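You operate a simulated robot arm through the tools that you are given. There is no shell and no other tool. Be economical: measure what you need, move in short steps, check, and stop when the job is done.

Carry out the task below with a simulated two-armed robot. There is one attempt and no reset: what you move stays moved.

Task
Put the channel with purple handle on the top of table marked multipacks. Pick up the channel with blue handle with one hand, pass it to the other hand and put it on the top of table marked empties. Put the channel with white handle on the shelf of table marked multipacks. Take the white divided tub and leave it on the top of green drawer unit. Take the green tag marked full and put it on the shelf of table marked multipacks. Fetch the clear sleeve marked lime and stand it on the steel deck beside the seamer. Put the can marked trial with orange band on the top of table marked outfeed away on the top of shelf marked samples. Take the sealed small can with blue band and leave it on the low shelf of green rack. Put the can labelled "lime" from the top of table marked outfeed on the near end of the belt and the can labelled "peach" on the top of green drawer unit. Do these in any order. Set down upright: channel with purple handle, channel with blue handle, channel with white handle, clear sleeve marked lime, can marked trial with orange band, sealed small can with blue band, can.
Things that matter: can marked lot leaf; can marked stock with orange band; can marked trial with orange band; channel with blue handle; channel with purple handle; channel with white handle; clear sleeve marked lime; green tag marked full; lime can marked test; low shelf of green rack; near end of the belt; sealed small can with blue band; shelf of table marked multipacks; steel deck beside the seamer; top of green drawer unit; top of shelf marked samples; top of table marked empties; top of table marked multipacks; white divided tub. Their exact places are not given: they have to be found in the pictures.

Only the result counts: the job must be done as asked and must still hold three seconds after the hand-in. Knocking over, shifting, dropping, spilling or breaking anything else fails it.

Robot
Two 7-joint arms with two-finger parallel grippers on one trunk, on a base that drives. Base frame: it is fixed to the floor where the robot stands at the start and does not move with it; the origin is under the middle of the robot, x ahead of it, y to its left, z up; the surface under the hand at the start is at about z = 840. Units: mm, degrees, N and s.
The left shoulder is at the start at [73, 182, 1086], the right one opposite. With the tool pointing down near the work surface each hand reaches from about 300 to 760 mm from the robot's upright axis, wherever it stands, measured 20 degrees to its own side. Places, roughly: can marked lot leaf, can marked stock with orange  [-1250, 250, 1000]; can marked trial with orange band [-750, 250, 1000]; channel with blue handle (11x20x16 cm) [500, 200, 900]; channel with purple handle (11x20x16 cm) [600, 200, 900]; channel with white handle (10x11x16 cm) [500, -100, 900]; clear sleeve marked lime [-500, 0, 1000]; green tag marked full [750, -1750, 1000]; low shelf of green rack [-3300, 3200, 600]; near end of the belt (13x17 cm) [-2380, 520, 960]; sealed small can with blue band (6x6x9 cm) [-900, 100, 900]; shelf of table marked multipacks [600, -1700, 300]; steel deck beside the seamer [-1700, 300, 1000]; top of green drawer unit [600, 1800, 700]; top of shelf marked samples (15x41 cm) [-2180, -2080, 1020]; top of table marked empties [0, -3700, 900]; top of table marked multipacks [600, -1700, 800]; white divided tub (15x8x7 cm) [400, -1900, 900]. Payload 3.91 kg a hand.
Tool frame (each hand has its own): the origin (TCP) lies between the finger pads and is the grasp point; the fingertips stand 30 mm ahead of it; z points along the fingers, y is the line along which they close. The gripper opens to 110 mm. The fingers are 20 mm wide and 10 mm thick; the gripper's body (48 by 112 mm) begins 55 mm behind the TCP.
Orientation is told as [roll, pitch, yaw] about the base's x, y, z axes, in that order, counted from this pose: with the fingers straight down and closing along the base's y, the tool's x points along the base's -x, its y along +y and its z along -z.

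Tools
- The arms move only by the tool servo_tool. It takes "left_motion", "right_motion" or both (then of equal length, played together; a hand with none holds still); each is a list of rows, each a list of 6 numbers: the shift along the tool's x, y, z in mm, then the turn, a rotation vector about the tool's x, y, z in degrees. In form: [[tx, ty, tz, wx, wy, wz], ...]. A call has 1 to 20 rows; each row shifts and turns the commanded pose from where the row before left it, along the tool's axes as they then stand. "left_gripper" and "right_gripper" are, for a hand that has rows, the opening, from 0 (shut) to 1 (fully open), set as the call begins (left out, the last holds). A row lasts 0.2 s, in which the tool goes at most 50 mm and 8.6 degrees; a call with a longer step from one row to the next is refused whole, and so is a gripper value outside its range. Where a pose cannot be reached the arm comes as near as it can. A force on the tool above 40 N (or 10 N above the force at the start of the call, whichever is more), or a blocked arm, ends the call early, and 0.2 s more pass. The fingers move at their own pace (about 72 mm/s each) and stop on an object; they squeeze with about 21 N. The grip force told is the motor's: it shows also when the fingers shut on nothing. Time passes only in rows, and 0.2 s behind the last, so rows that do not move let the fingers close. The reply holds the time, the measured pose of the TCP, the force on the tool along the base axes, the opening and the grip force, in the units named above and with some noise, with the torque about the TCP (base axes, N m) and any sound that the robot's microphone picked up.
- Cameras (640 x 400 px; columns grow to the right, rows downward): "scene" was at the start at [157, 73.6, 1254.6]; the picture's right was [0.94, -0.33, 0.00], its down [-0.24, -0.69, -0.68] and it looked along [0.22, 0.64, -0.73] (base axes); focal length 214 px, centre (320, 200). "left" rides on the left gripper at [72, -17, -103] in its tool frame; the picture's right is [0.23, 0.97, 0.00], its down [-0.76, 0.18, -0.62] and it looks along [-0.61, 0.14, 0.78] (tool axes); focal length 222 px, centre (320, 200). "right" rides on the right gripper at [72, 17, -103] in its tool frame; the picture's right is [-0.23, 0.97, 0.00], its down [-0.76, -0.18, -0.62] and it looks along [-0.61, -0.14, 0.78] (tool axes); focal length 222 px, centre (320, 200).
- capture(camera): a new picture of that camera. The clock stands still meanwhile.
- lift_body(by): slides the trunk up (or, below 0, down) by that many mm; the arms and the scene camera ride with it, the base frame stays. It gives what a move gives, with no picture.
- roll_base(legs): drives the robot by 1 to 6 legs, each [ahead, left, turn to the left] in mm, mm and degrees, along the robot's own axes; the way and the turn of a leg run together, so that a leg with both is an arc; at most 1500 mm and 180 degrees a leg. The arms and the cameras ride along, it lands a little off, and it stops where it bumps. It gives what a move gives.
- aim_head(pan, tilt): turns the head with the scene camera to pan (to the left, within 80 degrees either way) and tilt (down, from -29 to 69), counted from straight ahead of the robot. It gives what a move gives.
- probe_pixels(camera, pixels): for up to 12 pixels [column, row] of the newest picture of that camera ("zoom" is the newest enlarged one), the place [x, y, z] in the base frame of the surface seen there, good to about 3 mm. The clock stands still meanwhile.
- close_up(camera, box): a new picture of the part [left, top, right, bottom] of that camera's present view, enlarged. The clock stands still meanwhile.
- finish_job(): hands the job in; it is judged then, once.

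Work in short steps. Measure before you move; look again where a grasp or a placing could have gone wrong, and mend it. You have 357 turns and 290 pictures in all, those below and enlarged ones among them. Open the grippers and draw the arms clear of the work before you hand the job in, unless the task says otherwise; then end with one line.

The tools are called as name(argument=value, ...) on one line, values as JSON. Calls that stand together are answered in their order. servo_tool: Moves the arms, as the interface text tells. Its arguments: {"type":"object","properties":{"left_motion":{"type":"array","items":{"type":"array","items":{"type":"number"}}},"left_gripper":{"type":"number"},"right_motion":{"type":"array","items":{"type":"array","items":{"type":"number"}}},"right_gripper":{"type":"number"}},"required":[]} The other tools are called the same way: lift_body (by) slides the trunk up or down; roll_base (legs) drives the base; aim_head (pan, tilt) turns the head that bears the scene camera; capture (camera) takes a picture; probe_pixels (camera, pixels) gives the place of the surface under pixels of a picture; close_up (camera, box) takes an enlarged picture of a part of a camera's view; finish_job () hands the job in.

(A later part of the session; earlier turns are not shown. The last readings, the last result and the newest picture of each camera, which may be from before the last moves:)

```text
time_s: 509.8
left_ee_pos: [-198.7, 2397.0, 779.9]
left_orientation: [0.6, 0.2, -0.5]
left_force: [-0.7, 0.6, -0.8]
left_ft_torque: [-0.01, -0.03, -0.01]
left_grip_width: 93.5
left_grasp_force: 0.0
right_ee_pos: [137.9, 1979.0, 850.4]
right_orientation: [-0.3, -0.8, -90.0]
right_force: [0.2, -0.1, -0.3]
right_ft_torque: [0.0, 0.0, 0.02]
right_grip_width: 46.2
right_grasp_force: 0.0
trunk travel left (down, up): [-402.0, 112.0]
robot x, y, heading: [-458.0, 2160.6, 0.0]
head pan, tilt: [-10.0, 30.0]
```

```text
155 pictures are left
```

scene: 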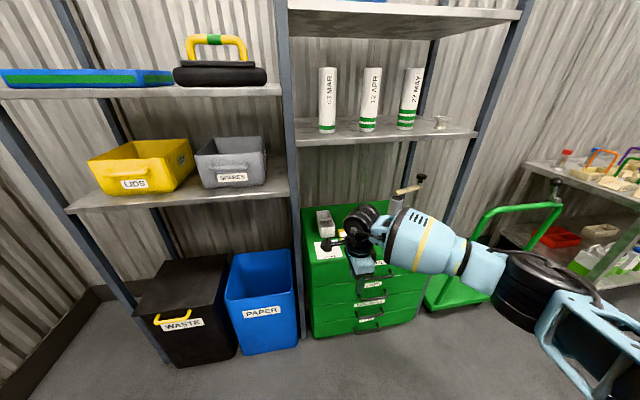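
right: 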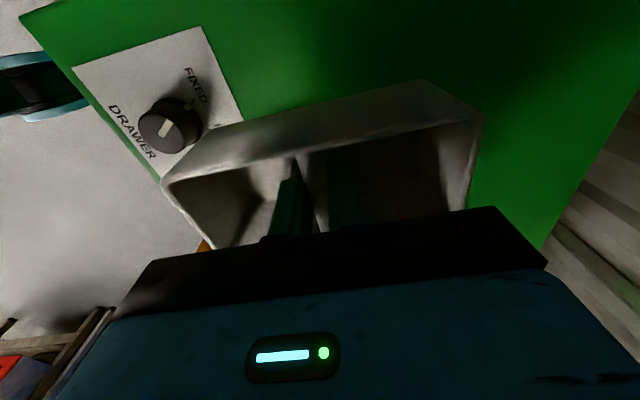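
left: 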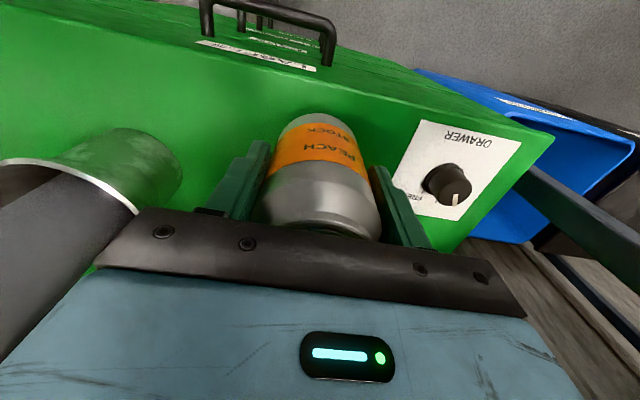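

Done there. Restore right yaw and raise both hands for the channel table.

servo_tool(right_motion=[[0, 0, -25, 0, 0, -8.2], [0, 0, -25, 0, 0, -8.2], [0, 0, -25, 0, 0, -8.2], [0, 0, -25, 0, 0, -8.2], [0, 0, -25, 0, 0, -8.2], [0, 0, -25, 0, 0, -8.2], [0, 0, -25, 0, 0, -8.2], [0, 0, -25, 0, 0, -8.2], [0, 0, -25, 0, 0, -8.2], [0, 0, -25, 0, 0, -8.2], [0, 0, -25, 0, 0, -8.2]], left_motion=[[-10, 10, -30, 0, 0, 0], [-10, 10, -30, 0, 0, 0], [-10, 10, -30, 0, 0, 0], [-10, 10, -30, 0, 0, 0], [-10, 10, -30, 0, 0, 0], [-10, 10, -30, 0, 0, 0], [0, 10, -30, 0, 0, 0], [0, 10, -30, 0, 0, 0], [0, 10, -30, 0, 0, 0], [0, 10, -30, 0, 0, 0], [0, 0, -30, 0, 0, 0]], right_gripper=1, left_gripper=1)

lift_body(by=60)

roll_base(legs=[[200, -1080, 0], [0, -1080, 0], [230, 0, 0]])

```text
time_s: 512.2
left_ee_pos: [-123.5, 2495.3, 1104.8]
left_orientation: [0.6, 0.3, -0.5]
left_force: [0.4, 1.2, -0.6]
left_ft_torque: [0.01, -0.01, -0.02]
left_grip_width: 110.0
left_grasp_force: 0.1
left hand out of reach, approached as far as the arm can: row 1, 2
right_ee_pos: [141.7, 1980.0, 1124.1]
right_orientation: [-0.7, 0.3, 0.3]
right_force: [0.2, -0.4, -0.2]
right_ft_torque: [0.0, -0.02, -0.07]
right_grip_width: 109.8
right_grasp_force: 0.0
trunk travel left (down, up): [-402.0, 112.0]
robot x, y, heading: [-454.0, 2160.3, 0.3]
head pan, tilt: [-10.0, 30.0]
```

```text
time_s: 513.2
left_ee_pos: [-123.2, 2493.5, 1162.5]
left_orientation: [0.8, 0.4, -0.5]
left_force: [0.7, -0.7, -0.4]
left_ft_torque: [-0.03, 0.03, 0.01]
left_grip_width: 109.9
left_grasp_force: 0.0
right_ee_pos: [140.2, 1981.1, 1182.3]
right_orientation: [-0.7, 0.4, 0.3]
right_force: [0.3, 0.3, 0.8]
right_ft_torque: [-0.01, 0.03, -0.01]
right_grip_width: 110.1
right_grasp_force: 0.1
trunk travel left (down, up): [-462.0, 52.0]
robot x, y, heading: [-453.9, 2159.1, 0.2]
head pan, tilt: [-10.0, 30.0]
```

```text
time_s: 533.4
left_ee_pos: [308.4, 367.9, 1163.4]
left_orientation: [0.6, 0.2, -0.8]
left_force: [0.2, 0.1, -0.4]
left_ft_torque: [-0.02, -0.02, -0.02]
left_grip_width: 110.0
left_grasp_force: 0.0
right_ee_pos: [569.4, -145.8, 1185.1]
right_orientation: [-0.7, 0.3, -0.1]
right_force: [-1.0, -0.4, 0.3]
right_ft_torque: [0.0, 0.01, -0.02]
right_grip_width: 109.9
right_grasp_force: 0.1
trunk travel left (down, up): [-462.0, 52.0]
robot x, y, heading: [-22.2, 38.4, 0.0]
head pan, tilt: [-10.0, 30.0]
```

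At the channel table. Look straight down at it.

aim_head(pan=0, tilt=45)

capture(camera="scene")

close_up(camera="scene", box=[180, 140, 420, 290])

```text
time_s: 534.1
left_ee_pos: [308.6, 367.2, 1163.1]
left_orientation: [0.6, 0.2, -0.7]
left_force: [0.3, -0.2, 0.0]
left_ft_torque: [-0.01, 0.02, -0.03]
left_grip_width: 110.0
left_grasp_force: 0.1
right_ee_pos: [568.8, -145.8, 1184.8]
right_orientation: [-0.7, 0.4, 0.0]
right_force: [0.2, 0.6, -0.9]
right_ft_torque: [0.04, 0.0, -0.01]
right_grip_width: 110.0
right_grasp_force: 0.1
trunk travel left (down, up): [-462.0, 52.0]
robot x, y, heading: [-23.8, 40.5, 0.1]
head pan, tilt: [0.0, 45.0]
```

```text
154 pictures are left
```

scene: 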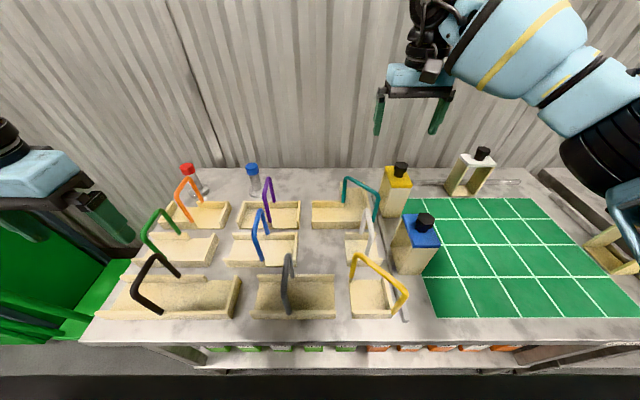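

```text
2.67 times, centred on (300, 215) of scene
```

zoom: 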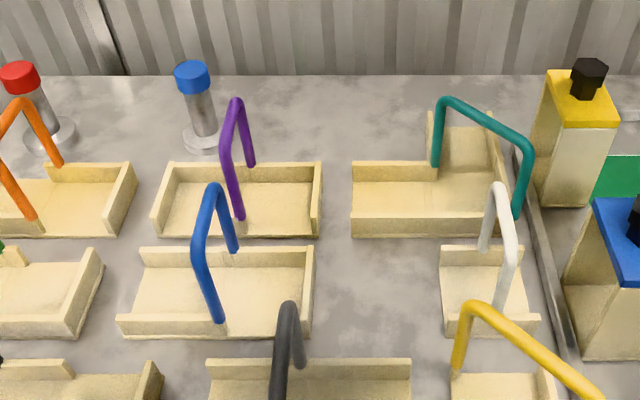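

Probe the bar ends of purple, blue and white handles.

probe_pixels(camera="zoom", pixels=[[237, 101], [230, 125], [225, 150], [212, 187], [204, 212], [197, 238], [497, 187], [504, 215], [512, 246], [240, 215], [490, 245], [511, 300]])

```text
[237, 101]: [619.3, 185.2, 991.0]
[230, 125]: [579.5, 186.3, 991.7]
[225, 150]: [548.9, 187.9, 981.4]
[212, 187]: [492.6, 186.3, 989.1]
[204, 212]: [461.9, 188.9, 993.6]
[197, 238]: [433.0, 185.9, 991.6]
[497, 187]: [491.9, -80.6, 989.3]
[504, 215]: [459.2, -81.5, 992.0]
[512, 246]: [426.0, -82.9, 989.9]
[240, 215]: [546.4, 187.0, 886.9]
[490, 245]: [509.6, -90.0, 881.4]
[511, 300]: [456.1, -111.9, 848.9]
```

Bars run along x at z≈986: purple x 548–620, blue 433–493 (y≈187), white 426–492 (y≈−82). Try the left hand toward purple.

roll_base(legs=[[20, -20, 0]])

servo_tool(left_motion=[[0, 0, 35, 0, 0, 0], [0, 0, 35, 0, 0, 0], [-36, -20, 0, 0, 0, 0], [-36, -20, 0, 0, 0, 0], [-36, -20, 0, 0, 0, 0], [-36, -20, 0, 0, 0, 0], [-36, -20, 0, 0, 0, 0], [-36, -20, 0, 0, 0, 0], [-40, -37, 0, 0, 0, 0], [0, 0, 0, 0, 0, 0]])

```text
time_s: 535.0
left_ee_pos: [327.2, 349.1, 1163.3]
left_orientation: [0.6, 0.2, -0.8]
left_force: [0.6, 0.1, 0.3]
left_ft_torque: [0.01, 0.01, 0.01]
left_grip_width: 109.9
left_grasp_force: 0.0
right_ee_pos: [586.8, -163.8, 1186.8]
right_orientation: [-0.7, 0.2, 0.0]
right_force: [-0.7, 0.2, -0.5]
right_ft_torque: [-0.01, 0.01, 0.01]
right_grip_width: 110.0
right_grasp_force: 0.1
trunk travel left (down, up): [-462.0, 52.0]
robot x, y, heading: [-2.7, 18.7, -0.3]
head pan, tilt: [0.0, 45.0]
```

```text
refused: row 9 steps farther than a row can; nothing moved
```

servo_tool(left_motion=[[0, 0, 35, 0, 0, 0], [0, 0, 35, 0, 0, 0], [-36.7, -23, 0, 0, 0, 0], [-36.7, -23, 0, 0, 0, 0], [-36.7, -23, 0, 0, 0, 0], [-36.7, -23, 0, 0, 0, 0], [-36.7, -23, 0, 0, 0, 0], [-36.7, -23, 0, 0, 0, 0], [-36.7, -23, 0, 0, 0, 0], [0, 0, 0, 0, 0, 0]])

```text
time_s: 537.2
left_ee_pos: [547.2, 221.2, 1090.9]
left_orientation: [0.8, 0.3, -0.7]
left_force: [0.4, 0.4, -0.7]
left_ft_torque: [-0.03, 0.03, 0.0]
left_grip_width: 110.0
left_grasp_force: 0.1
left hand out of reach, approached as far as the arm can: row 8, 9
right_ee_pos: [588.1, -164.1, 1185.0]
right_orientation: [-0.7, 0.3, 0.0]
right_force: [-0.3, -0.1, 0.1]
right_ft_torque: [-0.03, 0.01, 0.01]
right_grip_width: 110.0
right_grasp_force: 0.1
trunk travel left (down, up): [-462.0, 52.0]
robot x, y, heading: [0.6, 19.9, -0.0]
head pan, tilt: [0.0, 45.0]
```

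Reached (547,221). Try lower (z 1035) and toward (562,187).

servo_tool(left_motion=[[0, -17, 28, 0, 0, 0], [0, -17, 28, 0, 0, 0], [-10, 0, 0, 0, 0, 0], [-10, 0, 0, 0, 0, 0], [0, 0, 0, 0, 0, 0]])

capture(camera="left")

```text
time_s: 538.4
left_ee_pos: [546.5, 210.1, 1057.8]
left_orientation: [0.6, 0.4, -0.8]
left_force: [0.0, -0.2, -0.3]
left_ft_torque: [0.01, 0.0, -0.02]
left_grip_width: 110.0
left_grasp_force: 0.1
left hand out of reach, approached as far as the arm can: row 1, 2, 3, 4
right_ee_pos: [587.6, -165.0, 1185.3]
right_orientation: [-0.7, 0.3, 0.0]
right_force: [1.0, -0.4, 0.4]
right_ft_torque: [0.02, -0.02, -0.01]
right_grip_width: 109.9
right_grasp_force: 0.0
trunk travel left (down, up): [-462.0, 52.0]
robot x, y, heading: [-2.8, 16.4, 0.1]
head pan, tilt: [0.0, 45.0]
```

```text
152 pictures are left
```

left: 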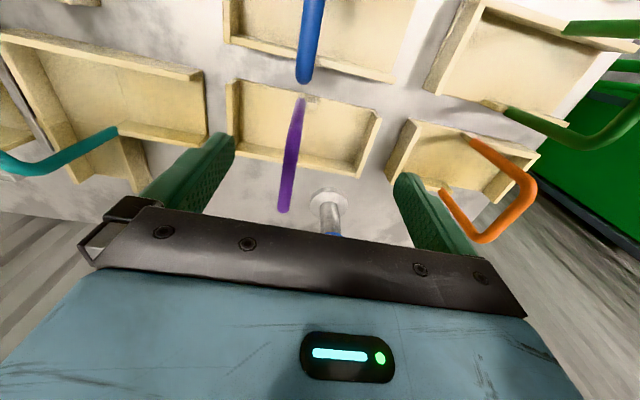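

The right arm reaches further; use it for purple by shifting the base left 350. Raise the left hand first.

servo_tool(left_motion=[[0, 0, -35, 0, 0, 0], [0, 0, -35, 0, 0, 0], [35, 15, -10, 0, 0, 0], [35, 15, 0, 0, 0, 0], [35, 15, 0, 0, 0, 0], [35, 15, 0, 0, 0, 0]])

roll_base(legs=[[0, 350, 0]])

servo_tool(right_motion=[[0, 0, 40, 0, 0, 0], [0, 0, 40, 0, 0, 0], [0, 0, 0, 0, 0, 0]])

capture(camera="right")

```text
time_s: 539.8
left_ee_pos: [402.5, 278.2, 1126.5]
left_orientation: [0.5, 0.4, -0.6]
left_force: [-0.4, 1.0, 0.2]
left_ft_torque: [-0.02, -0.01, 0.04]
left_grip_width: 110.1
left_grasp_force: 0.0
left hand out of reach, approached as far as the arm can: row 1, 2
right_ee_pos: [587.4, -163.6, 1185.3]
right_orientation: [-0.7, 0.2, 0.0]
right_force: [0.5, 0.0, 0.1]
right_ft_torque: [-0.01, 0.01, -0.05]
right_grip_width: 110.1
right_grasp_force: 0.1
trunk travel left (down, up): [-462.0, 52.0]
robot x, y, heading: [-1.1, 21.7, -0.1]
head pan, tilt: [0.0, 45.0]
```

```text
time_s: 543.4
left_ee_pos: [406.2, 621.2, 1125.4]
left_orientation: [0.6, 0.2, -0.8]
left_force: [-0.5, 0.0, 0.9]
left_ft_torque: [0.03, 0.02, -0.01]
left_grip_width: 109.9
left_grasp_force: 0.0
right_ee_pos: [588.9, 178.5, 1185.6]
right_orientation: [-0.7, 0.3, -0.1]
right_force: [-0.2, -0.1, -0.9]
right_ft_torque: [-0.03, 0.03, 0.01]
right_grip_width: 110.1
right_grasp_force: 0.0
trunk travel left (down, up): [-462.0, 52.0]
robot x, y, heading: [-2.3, 358.5, -0.1]
head pan, tilt: [0.0, 45.0]
```

```text
time_s: 544.2
left_ee_pos: [404.4, 620.9, 1125.7]
left_orientation: [0.6, 0.3, -0.8]
left_force: [-0.1, 0.0, -0.1]
left_ft_torque: [0.0, -0.01, 0.01]
left_grip_width: 110.0
left_grasp_force: 0.0
right_ee_pos: [586.1, 179.7, 1103.9]
right_orientation: [-0.7, 0.2, -0.1]
right_force: [0.1, -0.3, -0.4]
right_ft_torque: [0.0, 0.03, 0.01]
right_grip_width: 110.0
right_grasp_force: 0.1
trunk travel left (down, up): [-462.0, 52.0]
robot x, y, heading: [-3.5, 363.2, -0.1]
head pan, tilt: [0.0, 45.0]
```

```text
151 pictures are left
```

right: 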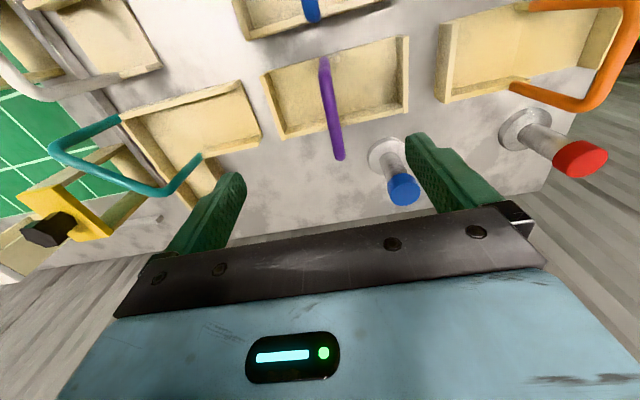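

Bar lies between fingers. Narrow opening to 55 mm, shift +7 in y, lower to TCP 985 and grip.

servo_tool(right_motion=[[0, 7, 0, 0, 0, 0], [0, 0, 40, 0, 0, 0], [0, 0, 40, 0, 0, 0], [0, 0, 38, 0, 0, 0], [0, 0, 0, 0, 0, 0]], right_gripper=0.5)

capture(camera="right")

```text
time_s: 545.4
left_ee_pos: [404.8, 620.8, 1126.6]
left_orientation: [0.6, 0.3, -0.8]
left_force: [-0.4, -0.4, -0.7]
left_ft_torque: [-0.01, 0.01, -0.01]
left_grip_width: 109.9
left_grasp_force: 0.0
right_ee_pos: [588.2, 184.4, 988.2]
right_orientation: [-0.7, 0.3, -0.1]
right_force: [0.2, 0.6, -0.3]
right_ft_torque: [-0.01, -0.01, 0.0]
right_grip_width: 54.7
right_grasp_force: 0.0
trunk travel left (down, up): [-462.0, 52.0]
robot x, y, heading: [-1.0, 360.4, -0.2]
head pan, tilt: [0.0, 45.0]
```

```text
150 pictures are left
```

right: 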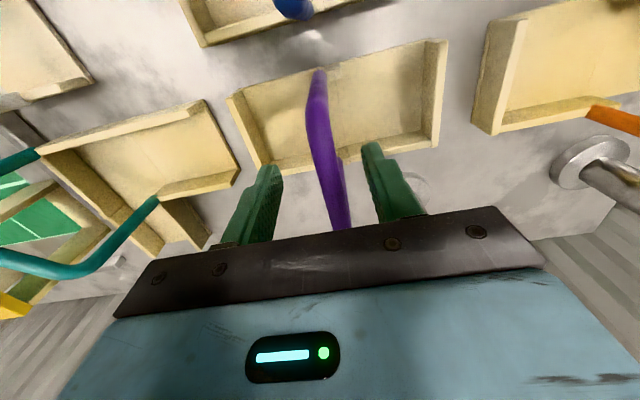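

Purple bar is between the fingers. Close and lift 60 slowly.

servo_tool(right_motion=[[0, 0, 0, 0, 0, 0], [0, 0, 0, 0, 0, 0], [0, 0, 0, 0, 0, 0]], right_gripper=0)

servo_tool(right_motion=[[0, 0, -15, 0, 0, 0], [0, 0, -25, 0, 0, 0], [0, 0, -30, 0, 0, 0], [0, 0, -30, 0, 0, 0], [0, 0, -30, 0, 0, 0], [0, 0, -30, 0, 0, 0], [0, 0, -30, 0, 0, 0], [0, 0, 0, 0, 0, 0]])

capture(camera="scene")

```text
time_s: 546.2
left_ee_pos: [405.0, 621.3, 1125.5]
left_orientation: [0.6, 0.3, -0.8]
left_force: [-0.5, 0.7, -0.5]
left_ft_torque: [0.02, 0.01, 0.02]
left_grip_width: 110.0
left_grasp_force: 0.0
right_ee_pos: [588.1, 184.0, 989.1]
right_orientation: [-0.6, 0.2, -0.2]
right_force: [0.8, 0.6, 0.1]
right_ft_torque: [0.01, -0.05, 0.08]
right_grip_width: 12.5
right_grasp_force: 21.0
trunk travel left (down, up): [-462.0, 52.0]
robot x, y, heading: [-4.1, 361.4, -0.2]
head pan, tilt: [0.0, 45.0]
```

```text
time_s: 548.0
left_ee_pos: [404.8, 620.0, 1125.8]
left_orientation: [0.6, 0.3, -0.8]
left_force: [0.1, -0.1, -0.2]
left_ft_torque: [0.0, 0.03, -0.03]
left_grip_width: 109.7
left_grasp_force: 0.0
right_ee_pos: [589.8, 185.4, 1178.2]
right_orientation: [-0.7, 0.3, -0.2]
right_force: [0.3, 0.1, -2.8]
right_ft_torque: [-0.05, 0.04, -0.02]
right_grip_width: 12.3
right_grasp_force: 21.1
trunk travel left (down, up): [-462.0, 52.0]
robot x, y, heading: [-5.3, 363.6, -0.1]
head pan, tilt: [0.0, 45.0]
```

```text
149 pictures are left
```

scene: 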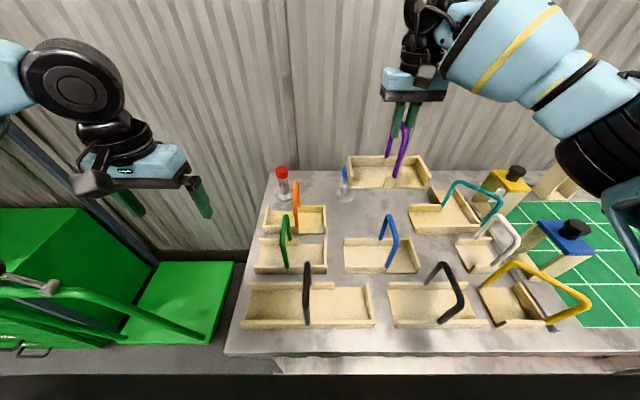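

Purple held level (bottom ≈1030). Probe the box knobs on the right side before moving across.

probe_pixels(camera="scene", pixels=[[515, 168], [573, 223], [505, 182], [560, 240], [490, 195], [545, 275], [450, 290], [405, 165]])

lift_body(by=50)

```text
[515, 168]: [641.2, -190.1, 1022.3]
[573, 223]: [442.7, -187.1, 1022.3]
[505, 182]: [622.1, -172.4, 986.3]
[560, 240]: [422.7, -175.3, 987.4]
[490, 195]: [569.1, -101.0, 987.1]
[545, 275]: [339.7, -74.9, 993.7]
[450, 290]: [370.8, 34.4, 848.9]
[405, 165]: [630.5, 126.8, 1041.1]
```

```text
time_s: 548.9
left_ee_pos: [406.0, 621.0, 1172.9]
left_orientation: [0.6, 0.5, -0.8]
left_force: [0.5, 0.2, -0.3]
left_ft_torque: [0.02, -0.01, -0.02]
left_grip_width: 110.2
left_grasp_force: 0.1
right_ee_pos: [588.6, 185.0, 1224.3]
right_orientation: [-0.8, 0.4, -0.1]
right_force: [0.0, 0.6, -2.8]
right_ft_torque: [-0.04, 0.03, -0.01]
right_grip_width: 12.5
right_grasp_force: 20.7
trunk travel left (down, up): [-512.0, 2.0]
robot x, y, heading: [-3.4, 362.6, -0.5]
head pan, tilt: [0.0, 45.0]
```

Knob tops ≈1028, channel bottom ≈1076: clear. Strafe right 705 (with a 30 mm back-off).

roll_base(legs=[[-40, 0, 0.4], [0, -705, 0]])

servo_tool(left_motion=[[-30, 0, 25, 0, 0, 0], [-30, 0, 25, 0, 0, 0], [-30, 0, 25, 0, 0, 0], [0, 0, 0, 0, 0, 0]], left_gripper=0.5)

capture(camera="left")

```text
time_s: 556.1
left_ee_pos: [365.5, -89.2, 1175.6]
left_orientation: [0.6, 0.3, -0.2]
left_force: [0.6, 0.8, -0.1]
left_ft_torque: [0.0, -0.02, 0.02]
left_grip_width: 110.1
left_grasp_force: 0.1
right_ee_pos: [554.6, -522.6, 1227.4]
right_orientation: [-0.7, 0.2, 0.6]
right_force: [0.1, 0.6, -2.6]
right_ft_torque: [-0.02, 0.02, -0.03]
right_grip_width: 12.3
right_grasp_force: 20.6
trunk travel left (down, up): [-512.0, 2.0]
robot x, y, heading: [-36.8, -351.6, 0.6]
head pan, tilt: [0.0, 45.0]
```

```text
time_s: 557.1
left_ee_pos: [455.1, -88.9, 1100.6]
left_orientation: [0.7, 0.2, -0.1]
left_force: [1.0, -0.7, -0.2]
left_ft_torque: [0.01, -0.01, 0.0]
left_grip_width: 55.0
left_grasp_force: 0.0
right_ee_pos: [554.5, -522.5, 1227.8]
right_orientation: [-0.7, 0.1, 0.6]
right_force: [0.1, -0.1, -2.5]
right_ft_torque: [-0.01, 0.02, 0.0]
right_grip_width: 12.2
right_grasp_force: 21.6
trunk travel left (down, up): [-512.0, 2.0]
robot x, y, heading: [-37.6, -352.4, 0.3]
head pan, tilt: [0.0, 45.0]
```

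```text
148 pictures are left
```

left: 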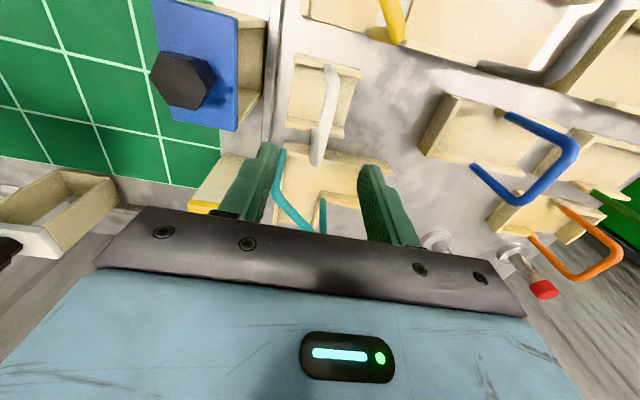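

White bar centred. Shift +4 y, lower to 987, grip.

servo_tool(left_motion=[[-2, 4, 0, 0, 0, 0], [0, 0, 40, 0, 0, 0], [0, 0, 40, 0, 0, 0], [0, 0, 33, 0, 0, 0], [0, 0, 0, 0, 0, 0]])

capture(camera="left")

```text
time_s: 558.3
left_ee_pos: [458.7, -82.5, 987.8]
left_orientation: [0.7, 0.2, -0.1]
left_force: [0.4, 1.2, 1.3]
left_ft_torque: [-0.05, -0.03, 0.0]
left_grip_width: 55.2
left_grasp_force: 0.0
right_ee_pos: [555.4, -522.8, 1227.7]
right_orientation: [-0.7, 0.3, 0.6]
right_force: [-0.6, 0.7, -2.4]
right_ft_torque: [-0.01, 0.02, 0.02]
right_grip_width: 12.3
right_grasp_force: 20.7
trunk travel left (down, up): [-512.0, 2.0]
robot x, y, heading: [-37.2, -350.2, 0.6]
head pan, tilt: [0.0, 45.0]
```

```text
147 pictures are left
```

left: 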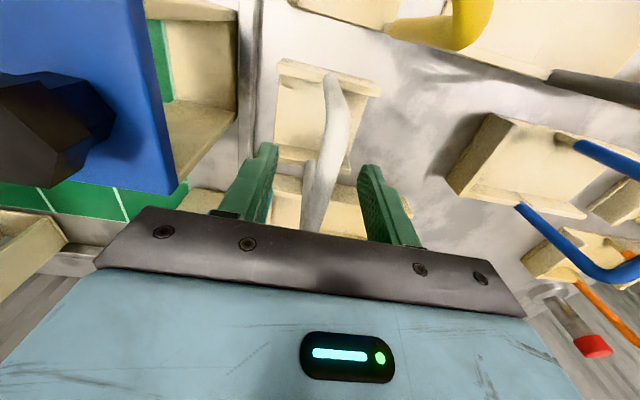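

Bar between fingers. Close and lift.

servo_tool(left_motion=[[0, 0, 0, 0, 0, 0], [0, 0, 0, 0, 0, 0], [0, 0, 0, 0, 0, 0]], left_gripper=0)

servo_tool(left_motion=[[0, 0, -15, 0, 0, 0], [0, 0, -25, 0, 0, 0], [0, 0, -30, 0, 0, 0], [0, 0, -30, 0, 0, 0], [0, 0, -30, 0, 0, 0], [0, 0, -30, 0, 0, 0], [0, 0, -30, 0, 0, 0], [0, 0, 0, 0, 0, 0]])

capture(camera="scene")

```text
time_s: 559.1
left_ee_pos: [459.1, -82.0, 986.8]
left_orientation: [0.6, 0.3, -0.1]
left_force: [-0.6, -0.3, 0.3]
left_ft_torque: [-0.03, -0.03, 0.01]
left_grip_width: 12.2
left_grasp_force: 21.0
right_ee_pos: [555.5, -523.3, 1226.4]
right_orientation: [-0.7, 0.3, 0.7]
right_force: [0.5, 0.3, -2.7]
right_ft_torque: [-0.02, 0.02, 0.0]
right_grip_width: 12.4
right_grasp_force: 21.0
trunk travel left (down, up): [-512.0, 2.0]
robot x, y, heading: [-43.9, -354.1, 0.4]
head pan, tilt: [0.0, 45.0]
```

```text
time_s: 560.9
left_ee_pos: [458.1, -85.7, 1177.7]
left_orientation: [0.6, 0.4, -0.1]
left_force: [-0.1, 0.8, -1.9]
left_ft_torque: [0.0, 0.01, 0.02]
left_grip_width: 12.4
left_grasp_force: 21.2
right_ee_pos: [556.5, -523.5, 1226.3]
right_orientation: [-0.7, 0.3, 0.7]
right_force: [-0.6, 0.8, -2.5]
right_ft_torque: [0.0, 0.0, -0.04]
right_grip_width: 12.5
right_grasp_force: 20.9
trunk travel left (down, up): [-512.0, 2.0]
robot x, y, heading: [-39.3, -352.5, 0.7]
head pan, tilt: [0.0, 45.0]
```

```text
146 pictures are left
```

scene: 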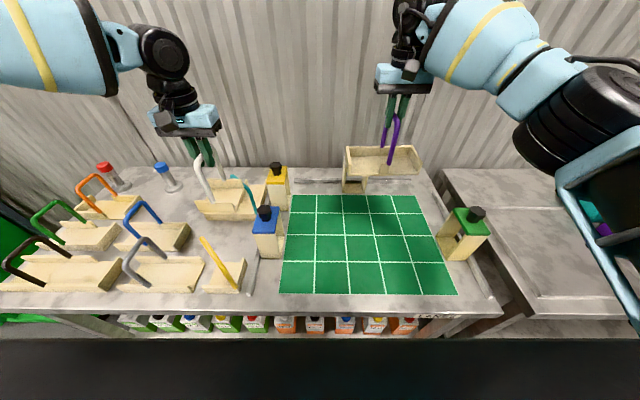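

Both held. Back 250 and strafe right 630 to the free left end of the multipacks table.

roll_base(legs=[[-260, 0, -0.5], [0, -640, 0]])

aim_head(pan=-8, tilt=45)

capture(camera="scene")

```text
time_s: 568.4
left_ee_pos: [200.8, -728.9, 1177.9]
left_orientation: [0.5, 0.3, -0.5]
left_force: [-0.1, 0.3, -1.9]
left_ft_torque: [0.0, 0.02, -0.02]
left_grip_width: 12.3
left_grasp_force: 20.6
right_ee_pos: [296.2, -1166.3, 1227.6]
right_orientation: [-0.8, 0.4, 0.5]
right_force: [0.6, -0.6, -2.4]
right_ft_torque: [-0.02, 0.02, 0.01]
right_grip_width: 12.5
right_grasp_force: 21.2
trunk travel left (down, up): [-512.0, 2.0]
robot x, y, heading: [-297.4, -990.9, 0.3]
head pan, tilt: [0.0, 45.0]
```

```text
time_s: 569.1
left_ee_pos: [200.6, -728.6, 1177.4]
left_orientation: [0.7, 0.3, -0.4]
left_force: [-0.4, 0.8, -0.1]
left_ft_torque: [-0.01, 0.01, -0.05]
left_grip_width: 12.0
left_grasp_force: 21.2
right_ee_pos: [296.3, -1165.9, 1227.0]
right_orientation: [-0.7, 0.3, 0.4]
right_force: [0.4, -0.2, -2.2]
right_ft_torque: [0.03, 0.02, 0.02]
right_grip_width: 12.6
right_grasp_force: 20.4
trunk travel left (down, up): [-512.0, 2.0]
robot x, y, heading: [-297.2, -994.4, 0.3]
head pan, tilt: [-8.0, 45.0]
```

```text
145 pictures are left
```

scene: 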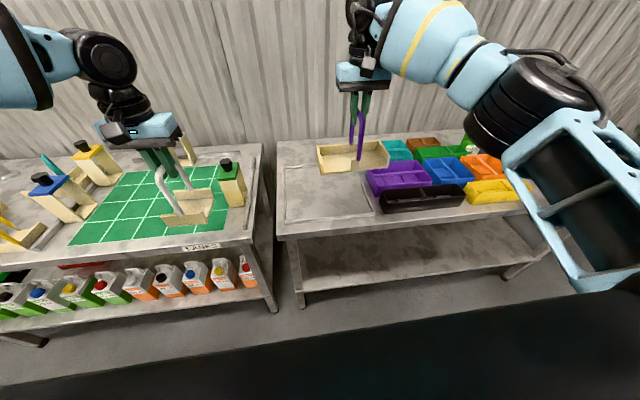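

Probe the free left plate of the multipacks table.

probe_pixels(camera="scene", pixels=[[325, 195], [292, 215], [368, 208], [330, 222], [282, 232], [375, 195], [300, 150], [400, 222], [350, 270], [310, 285], [430, 270], [380, 225]])

```text
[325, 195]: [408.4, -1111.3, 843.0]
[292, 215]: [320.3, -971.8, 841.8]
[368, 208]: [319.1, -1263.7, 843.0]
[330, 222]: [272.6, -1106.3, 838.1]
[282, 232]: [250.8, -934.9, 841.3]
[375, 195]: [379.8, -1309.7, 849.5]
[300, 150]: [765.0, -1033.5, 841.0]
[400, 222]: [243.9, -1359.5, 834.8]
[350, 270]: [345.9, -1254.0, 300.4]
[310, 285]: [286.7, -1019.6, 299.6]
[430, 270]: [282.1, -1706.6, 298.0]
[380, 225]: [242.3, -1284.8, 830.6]
```

Free area z≈842. Raise the left hand 45 for clearance, drive 134 ahead & 56 left, then lower the purple channel.

servo_tool(left_motion=[[0, 0, -15, 0, 0, 0], [0, 0, -15, 0, 0, 0], [0, 0, -15, 0, 0, 0]])

roll_base(legs=[[134, 56, 0]])

servo_tool(right_motion=[[0, 0, 40, 0, 0, 0], [0, 0, 40, 0, 0, 0], [0, 0, 40, 0, 0, 0], [0, 0, 40, 0, 0, 0], [0, 0, 40, 0, 0, 0], [0, 0, 20, 0, 0, 0], [0, 0, 0, 0, 0, 0]])

capture(camera="scene")

```text
time_s: 569.9
left_ee_pos: [199.2, -730.9, 1224.8]
left_orientation: [0.7, 0.3, -0.3]
left_force: [0.4, 0.1, -0.6]
left_ft_torque: [0.0, 0.01, 0.01]
left_grip_width: 12.4
left_grasp_force: 21.1
right_ee_pos: [295.6, -1165.1, 1227.5]
right_orientation: [-0.7, 0.3, 0.3]
right_force: [1.0, 1.0, -2.4]
right_ft_torque: [-0.02, 0.02, -0.01]
right_grip_width: 12.2
right_grasp_force: 21.4
trunk travel left (down, up): [-512.0, 2.0]
robot x, y, heading: [-297.8, -989.7, 0.3]
head pan, tilt: [-8.0, 45.0]
```

```text
time_s: 571.3
left_ee_pos: [330.7, -673.7, 1224.3]
left_orientation: [0.6, 0.1, -0.3]
left_force: [-0.3, 0.4, -0.9]
left_ft_torque: [-0.04, 0.02, -0.01]
left_grip_width: 12.4
left_grasp_force: 21.1
right_ee_pos: [426.5, -1110.1, 1228.0]
right_orientation: [-0.5, 0.2, 0.4]
right_force: [0.3, 1.0, -2.3]
right_ft_torque: [-0.01, 0.01, -0.01]
right_grip_width: 12.3
right_grasp_force: 20.8
trunk travel left (down, up): [-512.0, 2.0]
robot x, y, heading: [-161.2, -941.2, 0.4]
head pan, tilt: [-8.0, 45.0]
```

```text
time_s: 572.9
left_ee_pos: [330.8, -672.8, 1224.6]
left_orientation: [0.7, 0.2, -0.3]
left_force: [-0.3, 0.3, -1.6]
left_ft_torque: [0.01, 0.02, -0.01]
left_grip_width: 12.3
left_grasp_force: 21.4
right_ee_pos: [428.2, -1110.6, 1006.1]
right_orientation: [-0.7, 0.1, 0.5]
right_force: [-0.5, -0.2, -2.5]
right_ft_torque: [-0.03, 0.0, -0.02]
right_grip_width: 12.3
right_grasp_force: 20.8
trunk travel left (down, up): [-512.0, 2.0]
robot x, y, heading: [-166.7, -939.0, 0.4]
head pan, tilt: [-8.0, 45.0]
```

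```text
144 pictures are left
```

scene: 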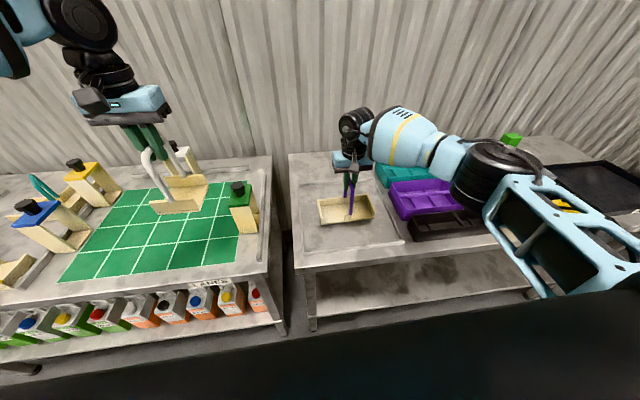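

Lower the last ~15 mm gently.

servo_tool(right_motion=[[0, 0, 8, 0, 0, 0], [0, 0, 4, 0, 0, 0], [0, 0, 2, 0, 0, 0], [0, 0, 1.5, 0, 0, 0], [0, 0, 0, 0, 0, 0]])

```text
time_s: 574.1
left_ee_pos: [330.6, -673.5, 1224.8]
left_orientation: [0.6, 0.1, -0.3]
left_force: [0.6, -0.5, -2.6]
left_ft_torque: [0.01, 0.03, -0.02]
left_grip_width: 12.1
left_grasp_force: 20.7
right_ee_pos: [426.5, -1112.3, 993.8]
right_orientation: [-0.7, 0.2, 0.4]
right_force: [1.0, -1.3, 1.2]
right_ft_torque: [-0.03, -0.31, -0.07]
right_grip_width: 12.6
right_grasp_force: 20.9
trunk travel left (down, up): [-512.0, 2.0]
robot x, y, heading: [-166.1, -939.9, 0.6]
head pan, tilt: [-8.0, 45.0]
```

Touching on an edge; 1.5 mm more, then open and rise.

servo_tool(right_motion=[[0, 0, 1.5, 0, 0, 0], [0, 0, 0, 0, 0, 0]])

servo_tool(right_motion=[[0, 0, 0, 0, 0, 0], [0, 0, 0, 0, 0, 0], [0, 0, -20, 0, 0, 0], [0, 0, -40, 0, 0, 0], [0, 0, -40, 0, 0, 0], [0, 0, -40, 0, 0, 0], [0, 0, 0, 0, 0, 0]], right_gripper=0.5)

capture(camera="right")

```text
time_s: 574.7
left_ee_pos: [330.6, -672.8, 1224.6]
left_orientation: [0.6, 0.2, -0.3]
left_force: [-0.4, 0.4, -1.5]
left_ft_torque: [-0.01, 0.06, -0.03]
left_grip_width: 12.4
left_grasp_force: 20.9
right_ee_pos: [426.2, -1111.8, 992.0]
right_orientation: [-0.6, 0.1, 0.4]
right_force: [1.8, -0.9, 12.1]
right_ft_torque: [0.02, 0.28, -0.02]
right_grip_width: 12.3
right_grasp_force: 21.0
trunk travel left (down, up): [-512.0, 2.0]
robot x, y, heading: [-162.5, -937.2, 0.4]
head pan, tilt: [-8.0, 45.0]
```

```text
time_s: 576.3
left_ee_pos: [331.1, -673.7, 1222.7]
left_orientation: [0.5, 0.3, -0.3]
left_force: [1.1, -0.1, -2.0]
left_ft_torque: [-0.01, -0.01, 0.0]
left_grip_width: 12.5
left_grasp_force: 21.2
right_ee_pos: [428.4, -1109.6, 1129.0]
right_orientation: [-0.6, 0.2, 0.4]
right_force: [-0.6, -0.3, 0.0]
right_ft_torque: [0.04, 0.02, -0.04]
right_grip_width: 55.1
right_grasp_force: 0.1
trunk travel left (down, up): [-512.0, 2.0]
robot x, y, heading: [-161.7, -939.3, 0.5]
head pan, tilt: [-8.0, 45.0]
```

```text
143 pictures are left
```

right: 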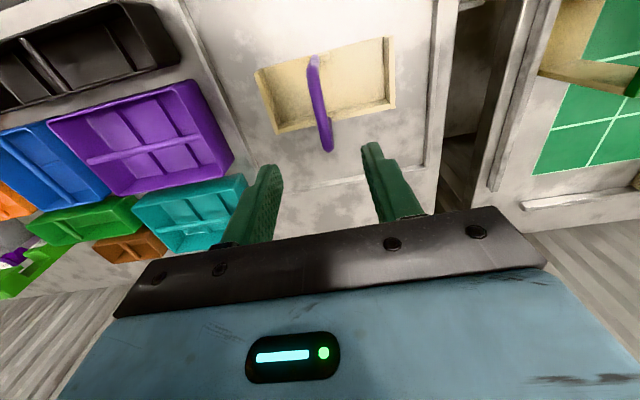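

Purple stands on the multipacks top. Now white → shelf (z 300): retract the right hand, back off and move to y≈−1750.

servo_tool(right_motion=[[45, 0, -10, 0, 0, 0], [45, 0, -10, 0, 0, 0], [45, 0, 0, 0, 0, 0], [45, 0, 0, 0, 0, 0], [45, 0, 0, 0, 0, 0], [45, 0, 0, 0, 0, 0]])

roll_base(legs=[[-330, 0, 0], [0, -760, 0]])

lift_body(by=-300)

```text
time_s: 577.7
left_ee_pos: [329.9, -673.3, 1222.9]
left_orientation: [0.6, 0.2, -0.2]
left_force: [0.0, -0.1, -2.2]
left_ft_torque: [-0.02, -0.01, 0.0]
left_grip_width: 12.2
left_grasp_force: 21.4
right_ee_pos: [156.0, -1111.2, 1150.1]
right_orientation: [-0.6, 0.2, 0.3]
right_force: [-0.4, -0.3, 0.3]
right_ft_torque: [0.01, -0.02, 0.03]
right_grip_width: 55.2
right_grasp_force: 0.0
trunk travel left (down, up): [-512.0, 2.0]
robot x, y, heading: [-168.5, -937.8, 0.4]
head pan, tilt: [-8.0, 45.0]
```

```text
time_s: 586.6
left_ee_pos: [4.5, -1442.9, 1223.6]
left_orientation: [0.6, 0.2, -0.2]
left_force: [-0.8, 0.6, -1.3]
left_ft_torque: [0.01, 0.05, -0.03]
left_grip_width: 12.0
left_grasp_force: 21.1
right_ee_pos: [-169.1, -1880.7, 1151.0]
right_orientation: [-0.8, 0.2, 0.6]
right_force: [0.1, -0.2, -0.5]
right_ft_torque: [-0.03, 0.01, -0.02]
right_grip_width: 55.1
right_grasp_force: 0.0
trunk travel left (down, up): [-512.0, 2.0]
robot x, y, heading: [-497.1, -1710.5, 0.3]
head pan, tilt: [-8.0, 45.0]
```

```text
time_s: 589.6
left_ee_pos: [3.8, -1442.1, 924.2]
left_orientation: [0.6, 0.1, -0.2]
left_force: [1.1, 1.3, -1.1]
left_ft_torque: [0.03, 0.03, -0.03]
left_grip_width: 12.6
left_grasp_force: 21.5
right_ee_pos: [-167.3, -1879.9, 849.8]
right_orientation: [-0.8, 0.7, 0.4]
right_force: [-0.7, 1.0, 0.1]
right_ft_torque: [0.01, 0.01, 0.03]
right_grip_width: 55.3
right_grasp_force: 0.1
trunk travel left (down, up): [-212.0, 302.0]
robot x, y, heading: [-493.2, -1702.3, 0.6]
head pan, tilt: [-8.0, 45.0]
```

Clean. Raise the right hand a bit relative to the trunk, then lower another 200.

servo_tool(right_motion=[[-15, 0, -40, 0, 0, 0], [-15, 0, -40, 0, 0, 0], [-15, 0, -40, 0, 0, 0], [-15, 0, -40, 0, 0, 0]])

lift_body(by=-205)

aim_head(pan=5, tilt=25)

capture(camera="scene")

```text
time_s: 590.0
left_ee_pos: [3.9, -1442.4, 924.3]
left_orientation: [0.8, 0.2, -0.2]
left_force: [0.3, -0.2, -0.6]
left_ft_torque: [0.0, 0.02, 0.01]
left_grip_width: 12.4
left_grasp_force: 20.7
right_ee_pos: [-154.0, -1882.2, 870.0]
right_orientation: [-2.1, 0.2, -0.6]
right_force: [9.5, 1.3, -1.7]
right_ft_torque: [-0.13, 0.96, -0.27]
right_grip_width: 55.0
right_grasp_force: 0.0
trunk travel left (down, up): [-212.0, 302.0]
robot x, y, heading: [-492.3, -1704.5, 0.4]
head pan, tilt: [-8.0, 45.0]
stopped in row 1 (right hand): the force on the tool passed its limit at 188 N (the readings are from after the stop); the commanded pose is now the measured one
```

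```text
time_s: 590.5
left_ee_pos: [4.6, -1441.0, 913.3]
left_orientation: [0.6, 0.5, -0.2]
left_force: [0.5, -0.1, -1.0]
left_ft_torque: [0.0, 0.0, 0.01]
left_grip_width: 12.2
left_grasp_force: 20.7
right_ee_pos: [-150.9, -1882.9, 858.5]
right_orientation: [-2.2, 0.4, -0.8]
right_force: [3.5, -1.3, -9.1]
right_ft_torque: [-0.02, -0.41, 0.03]
right_grip_width: 55.0
right_grasp_force: 0.0
trunk travel left (down, up): [-203.0, 311.0]
robot x, y, heading: [-496.1, -1705.3, 0.6]
head pan, tilt: [-8.0, 45.0]
stopped: the force on the tool passed its limit at 54 N (the readings are from after the stop); the commanded pose is now the measured one
```

```text
time_s: 591.3
left_ee_pos: [3.6, -1442.0, 915.0]
left_orientation: [0.6, 0.2, -0.2]
left_force: [0.5, 0.2, -1.7]
left_ft_torque: [0.02, -0.03, 0.02]
left_grip_width: 12.1
left_grasp_force: 21.1
right_ee_pos: [-151.4, -1882.7, 859.6]
right_orientation: [-2.2, 0.3, -0.8]
right_force: [9.3, 0.5, -16.0]
right_ft_torque: [-0.34, -0.59, -0.2]
right_grip_width: 54.8
right_grasp_force: 0.0
trunk travel left (down, up): [-203.0, 311.0]
robot x, y, heading: [-493.9, -1705.7, 0.1]
head pan, tilt: [5.0, 25.0]
```

```text
142 pictures are left
```

scene: 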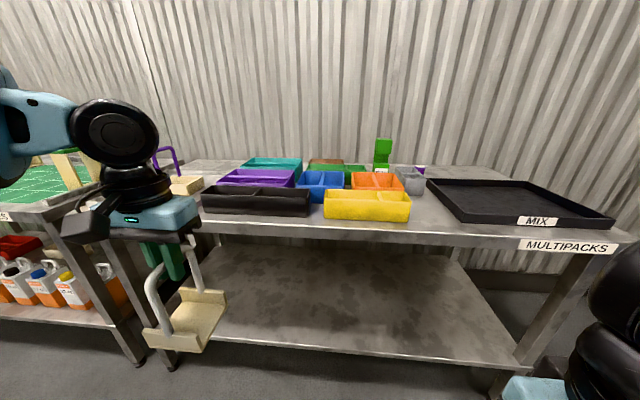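

The right hand is pressing on something. Look at it.

aim_head(pan=-45, tilt=50)

capture(camera="scene")

capture(camera="right")

```text
time_s: 592.5
left_ee_pos: [5.0, -1441.5, 913.6]
left_orientation: [0.5, 0.4, -0.3]
left_force: [-0.1, 0.5, -1.7]
left_ft_torque: [0.01, 0.02, -0.01]
left_grip_width: 12.4
left_grasp_force: 20.8
right_ee_pos: [-151.2, -1883.0, 859.3]
right_orientation: [-2.1, 0.4, -0.9]
right_force: [16.8, 1.0, -16.2]
right_ft_torque: [-0.29, 0.34, -0.31]
right_grip_width: 55.1
right_grasp_force: 0.0
trunk travel left (down, up): [-203.0, 311.0]
robot x, y, heading: [-495.3, -1706.0, 0.6]
head pan, tilt: [-45.0, 50.0]
```

```text
141 pictures are left
```

scene: 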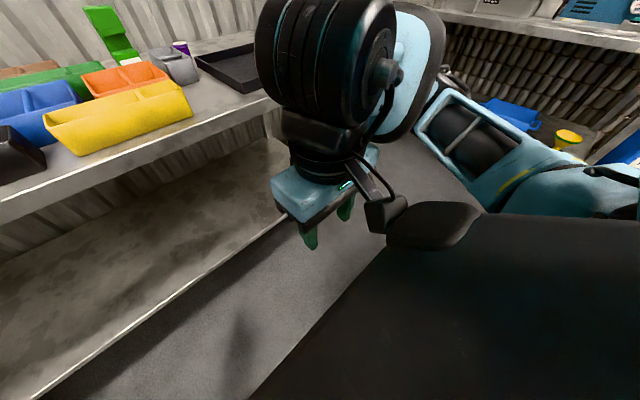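

```text
140 pictures are left
```

right: 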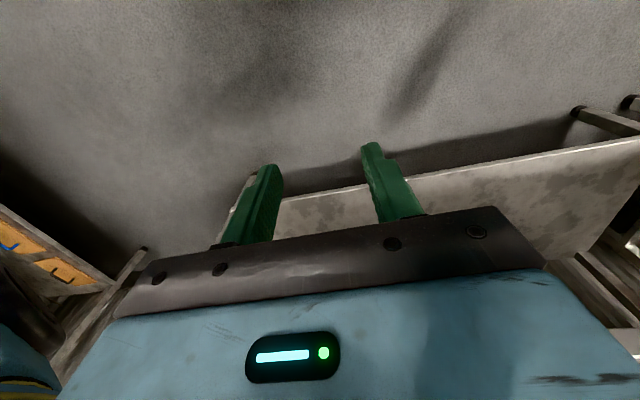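

The right gripper's camera presses on the torso pad. Move the hand forward and to the right, then up.

servo_tool(right_motion=[[-15, 0, 0, 0, 0, 0], [-25, 0, 0, 0, 0, 0], [-30, -15, 0, 0, 0, 0], [-30, -15, 0, 0, 0, 0], [0, -15, -40, 0, 0, 0], [0, -15, -40, 0, 0, 0], [0, 0, -40, 0, 0, 0], [0, 0, -40, 0, 0, 0]])

lift_body(by=-196)

```text
time_s: 594.3
left_ee_pos: [4.4, -1442.2, 914.8]
left_orientation: [0.6, 0.3, -0.2]
left_force: [-0.7, 0.2, -1.9]
left_ft_torque: [0.02, -0.01, 0.0]
left_grip_width: 12.3
left_grasp_force: 20.4
right_ee_pos: [-54.6, -1939.3, 1022.7]
right_orientation: [-2.3, 0.3, -0.7]
right_force: [0.4, -0.4, 0.2]
right_ft_torque: [-0.03, 0.0, -0.01]
right_grip_width: 54.9
right_grasp_force: 0.1
trunk travel left (down, up): [-203.0, 311.0]
robot x, y, heading: [-492.2, -1701.8, 0.4]
head pan, tilt: [-45.0, 50.0]
```

```text
time_s: 596.4
left_ee_pos: [4.9, -1442.1, 718.1]
left_orientation: [0.7, 0.3, -0.2]
left_force: [-0.3, -0.1, -2.6]
left_ft_torque: [0.01, -0.01, 0.02]
left_grip_width: 12.1
left_grasp_force: 20.7
right_ee_pos: [-51.2, -1938.2, 823.6]
right_orientation: [-2.0, 0.2, -0.8]
right_force: [1.6, -1.1, -1.1]
right_ft_torque: [0.01, 0.01, 0.0]
right_grip_width: 55.0
right_grasp_force: 0.1
trunk travel left (down, up): [-7.0, 507.0]
robot x, y, heading: [-492.8, -1708.0, 0.5]
head pan, tilt: [-45.0, 50.0]
```

Now lower the left hand to TCP ≈468 in front of the table.

servo_tool(left_motion=[[0, 0, 42, 0, 0, 0], [0, 0, 42, 0, 0, 0], [0, 0, 42, 0, 0, 0], [0, 0, 42, 0, 0, 0], [0, 0, 42, 0, 0, 0], [0, 0, 40, 0, 0, 0], [0, 0, 0, 0, 0, 0]])

aim_head(pan=20, tilt=30)

capture(camera="scene")

```text
time_s: 598.0
left_ee_pos: [1.9, -1440.3, 468.2]
left_orientation: [0.7, 0.4, -0.1]
left_force: [-0.8, -0.3, -2.0]
left_ft_torque: [0.01, -0.03, 0.05]
left_grip_width: 12.4
left_grasp_force: 20.8
right_ee_pos: [-51.2, -1937.6, 825.0]
right_orientation: [-2.0, 0.3, -0.7]
right_force: [1.0, -0.5, 0.6]
right_ft_torque: [-0.01, -0.02, -0.01]
right_grip_width: 54.8
right_grasp_force: 0.0
trunk travel left (down, up): [-7.0, 507.0]
robot x, y, heading: [-494.3, -1707.0, 0.5]
head pan, tilt: [-45.0, 50.0]
```

```text
time_s: 599.4
left_ee_pos: [0.7, -1439.9, 469.8]
left_orientation: [0.5, 0.3, -0.2]
left_force: [-0.2, -0.1, -1.8]
left_ft_torque: [0.0, -0.02, -0.01]
left_grip_width: 12.3
left_grasp_force: 21.2
right_ee_pos: [-52.7, -1937.9, 824.6]
right_orientation: [-2.0, 0.4, -0.7]
right_force: [-0.6, -0.6, -1.1]
right_ft_torque: [-0.02, 0.01, 0.01]
right_grip_width: 55.0
right_grasp_force: 0.0
trunk travel left (down, up): [-7.0, 507.0]
robot x, y, heading: [-493.6, -1706.1, 0.4]
head pan, tilt: [20.0, 30.0]
```

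```text
139 pictures are left
```

scene: 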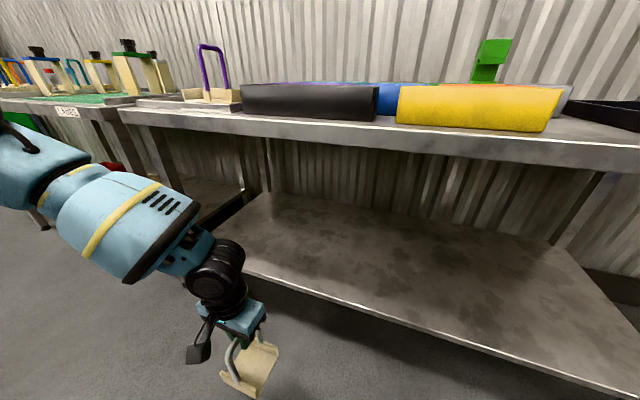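

Good view: shelf is clear. Raise the right hand above table height (TCP≈1010), then drive ahead 345.

servo_tool(right_motion=[[0, 0, -40, 0, 0, 0], [0, 0, -40, 0, 0, 0], [0, 0, -40, 0, 0, 0], [0, 0, -40, 0, 0, 0], [0, 0, -30, 0, 0, 0], [0, 0, 0, 0, 0, 0]])

roll_base(legs=[[200, 0, -0.3]])

capture(camera="scene")

```text
time_s: 600.8
left_ee_pos: [1.3, -1439.3, 469.3]
left_orientation: [0.7, 0.4, -0.3]
left_force: [0.0, 1.0, -2.0]
left_ft_torque: [0.01, 0.01, 0.02]
left_grip_width: 12.1
left_grasp_force: 21.1
right_ee_pos: [-53.2, -1874.2, 850.8]
right_orientation: [-1.8, 0.3, -0.9]
right_force: [-0.4, -0.1, -0.8]
right_ft_torque: [-0.03, -0.02, 0.02]
right_grip_width: 54.9
right_grasp_force: 0.1
right hand out of reach, approached as far as the arm can: row 1, 2, 3, 4, 5
trunk travel left (down, up): [-7.0, 507.0]
robot x, y, heading: [-488.2, -1705.2, 0.5]
head pan, tilt: [20.0, 30.0]
```

```text
time_s: 602.4
left_ee_pos: [203.4, -1441.5, 469.2]
left_orientation: [0.6, 0.5, -0.5]
left_force: [0.2, -0.7, -1.9]
left_ft_torque: [0.01, 0.03, 0.02]
left_grip_width: 12.3
left_grasp_force: 21.3
right_ee_pos: [147.3, -1873.7, 851.9]
right_orientation: [-1.9, 0.3, -1.1]
right_force: [0.3, 0.7, 0.2]
right_ft_torque: [0.07, 0.02, 0.02]
right_grip_width: 55.3
right_grasp_force: 0.0
trunk travel left (down, up): [-7.0, 507.0]
robot x, y, heading: [-295.2, -1700.9, 0.1]
head pan, tilt: [20.0, 30.0]
```

```text
138 pictures are left
```

scene: 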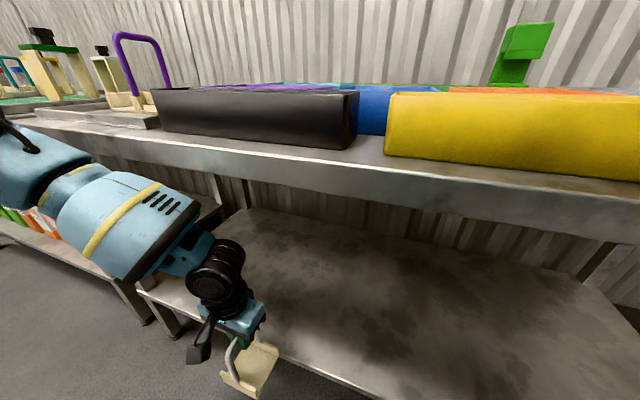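

The right hand can't rise more, limiting approach to ~60 mm. Probe the shelf's front edge, then use base +60 and arm reach.

probe_pixels(camera="scene", pixels=[[300, 360], [330, 375], [290, 330], [330, 300], [250, 215], [250, 375], [262, 350], [160, 300], [250, 160], [300, 200]])

```text
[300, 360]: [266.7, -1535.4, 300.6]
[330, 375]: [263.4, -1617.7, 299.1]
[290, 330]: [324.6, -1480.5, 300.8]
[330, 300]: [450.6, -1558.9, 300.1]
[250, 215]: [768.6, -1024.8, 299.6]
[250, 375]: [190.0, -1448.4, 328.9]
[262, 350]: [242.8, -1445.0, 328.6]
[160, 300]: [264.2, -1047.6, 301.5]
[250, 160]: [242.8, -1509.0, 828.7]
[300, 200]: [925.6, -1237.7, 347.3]
```

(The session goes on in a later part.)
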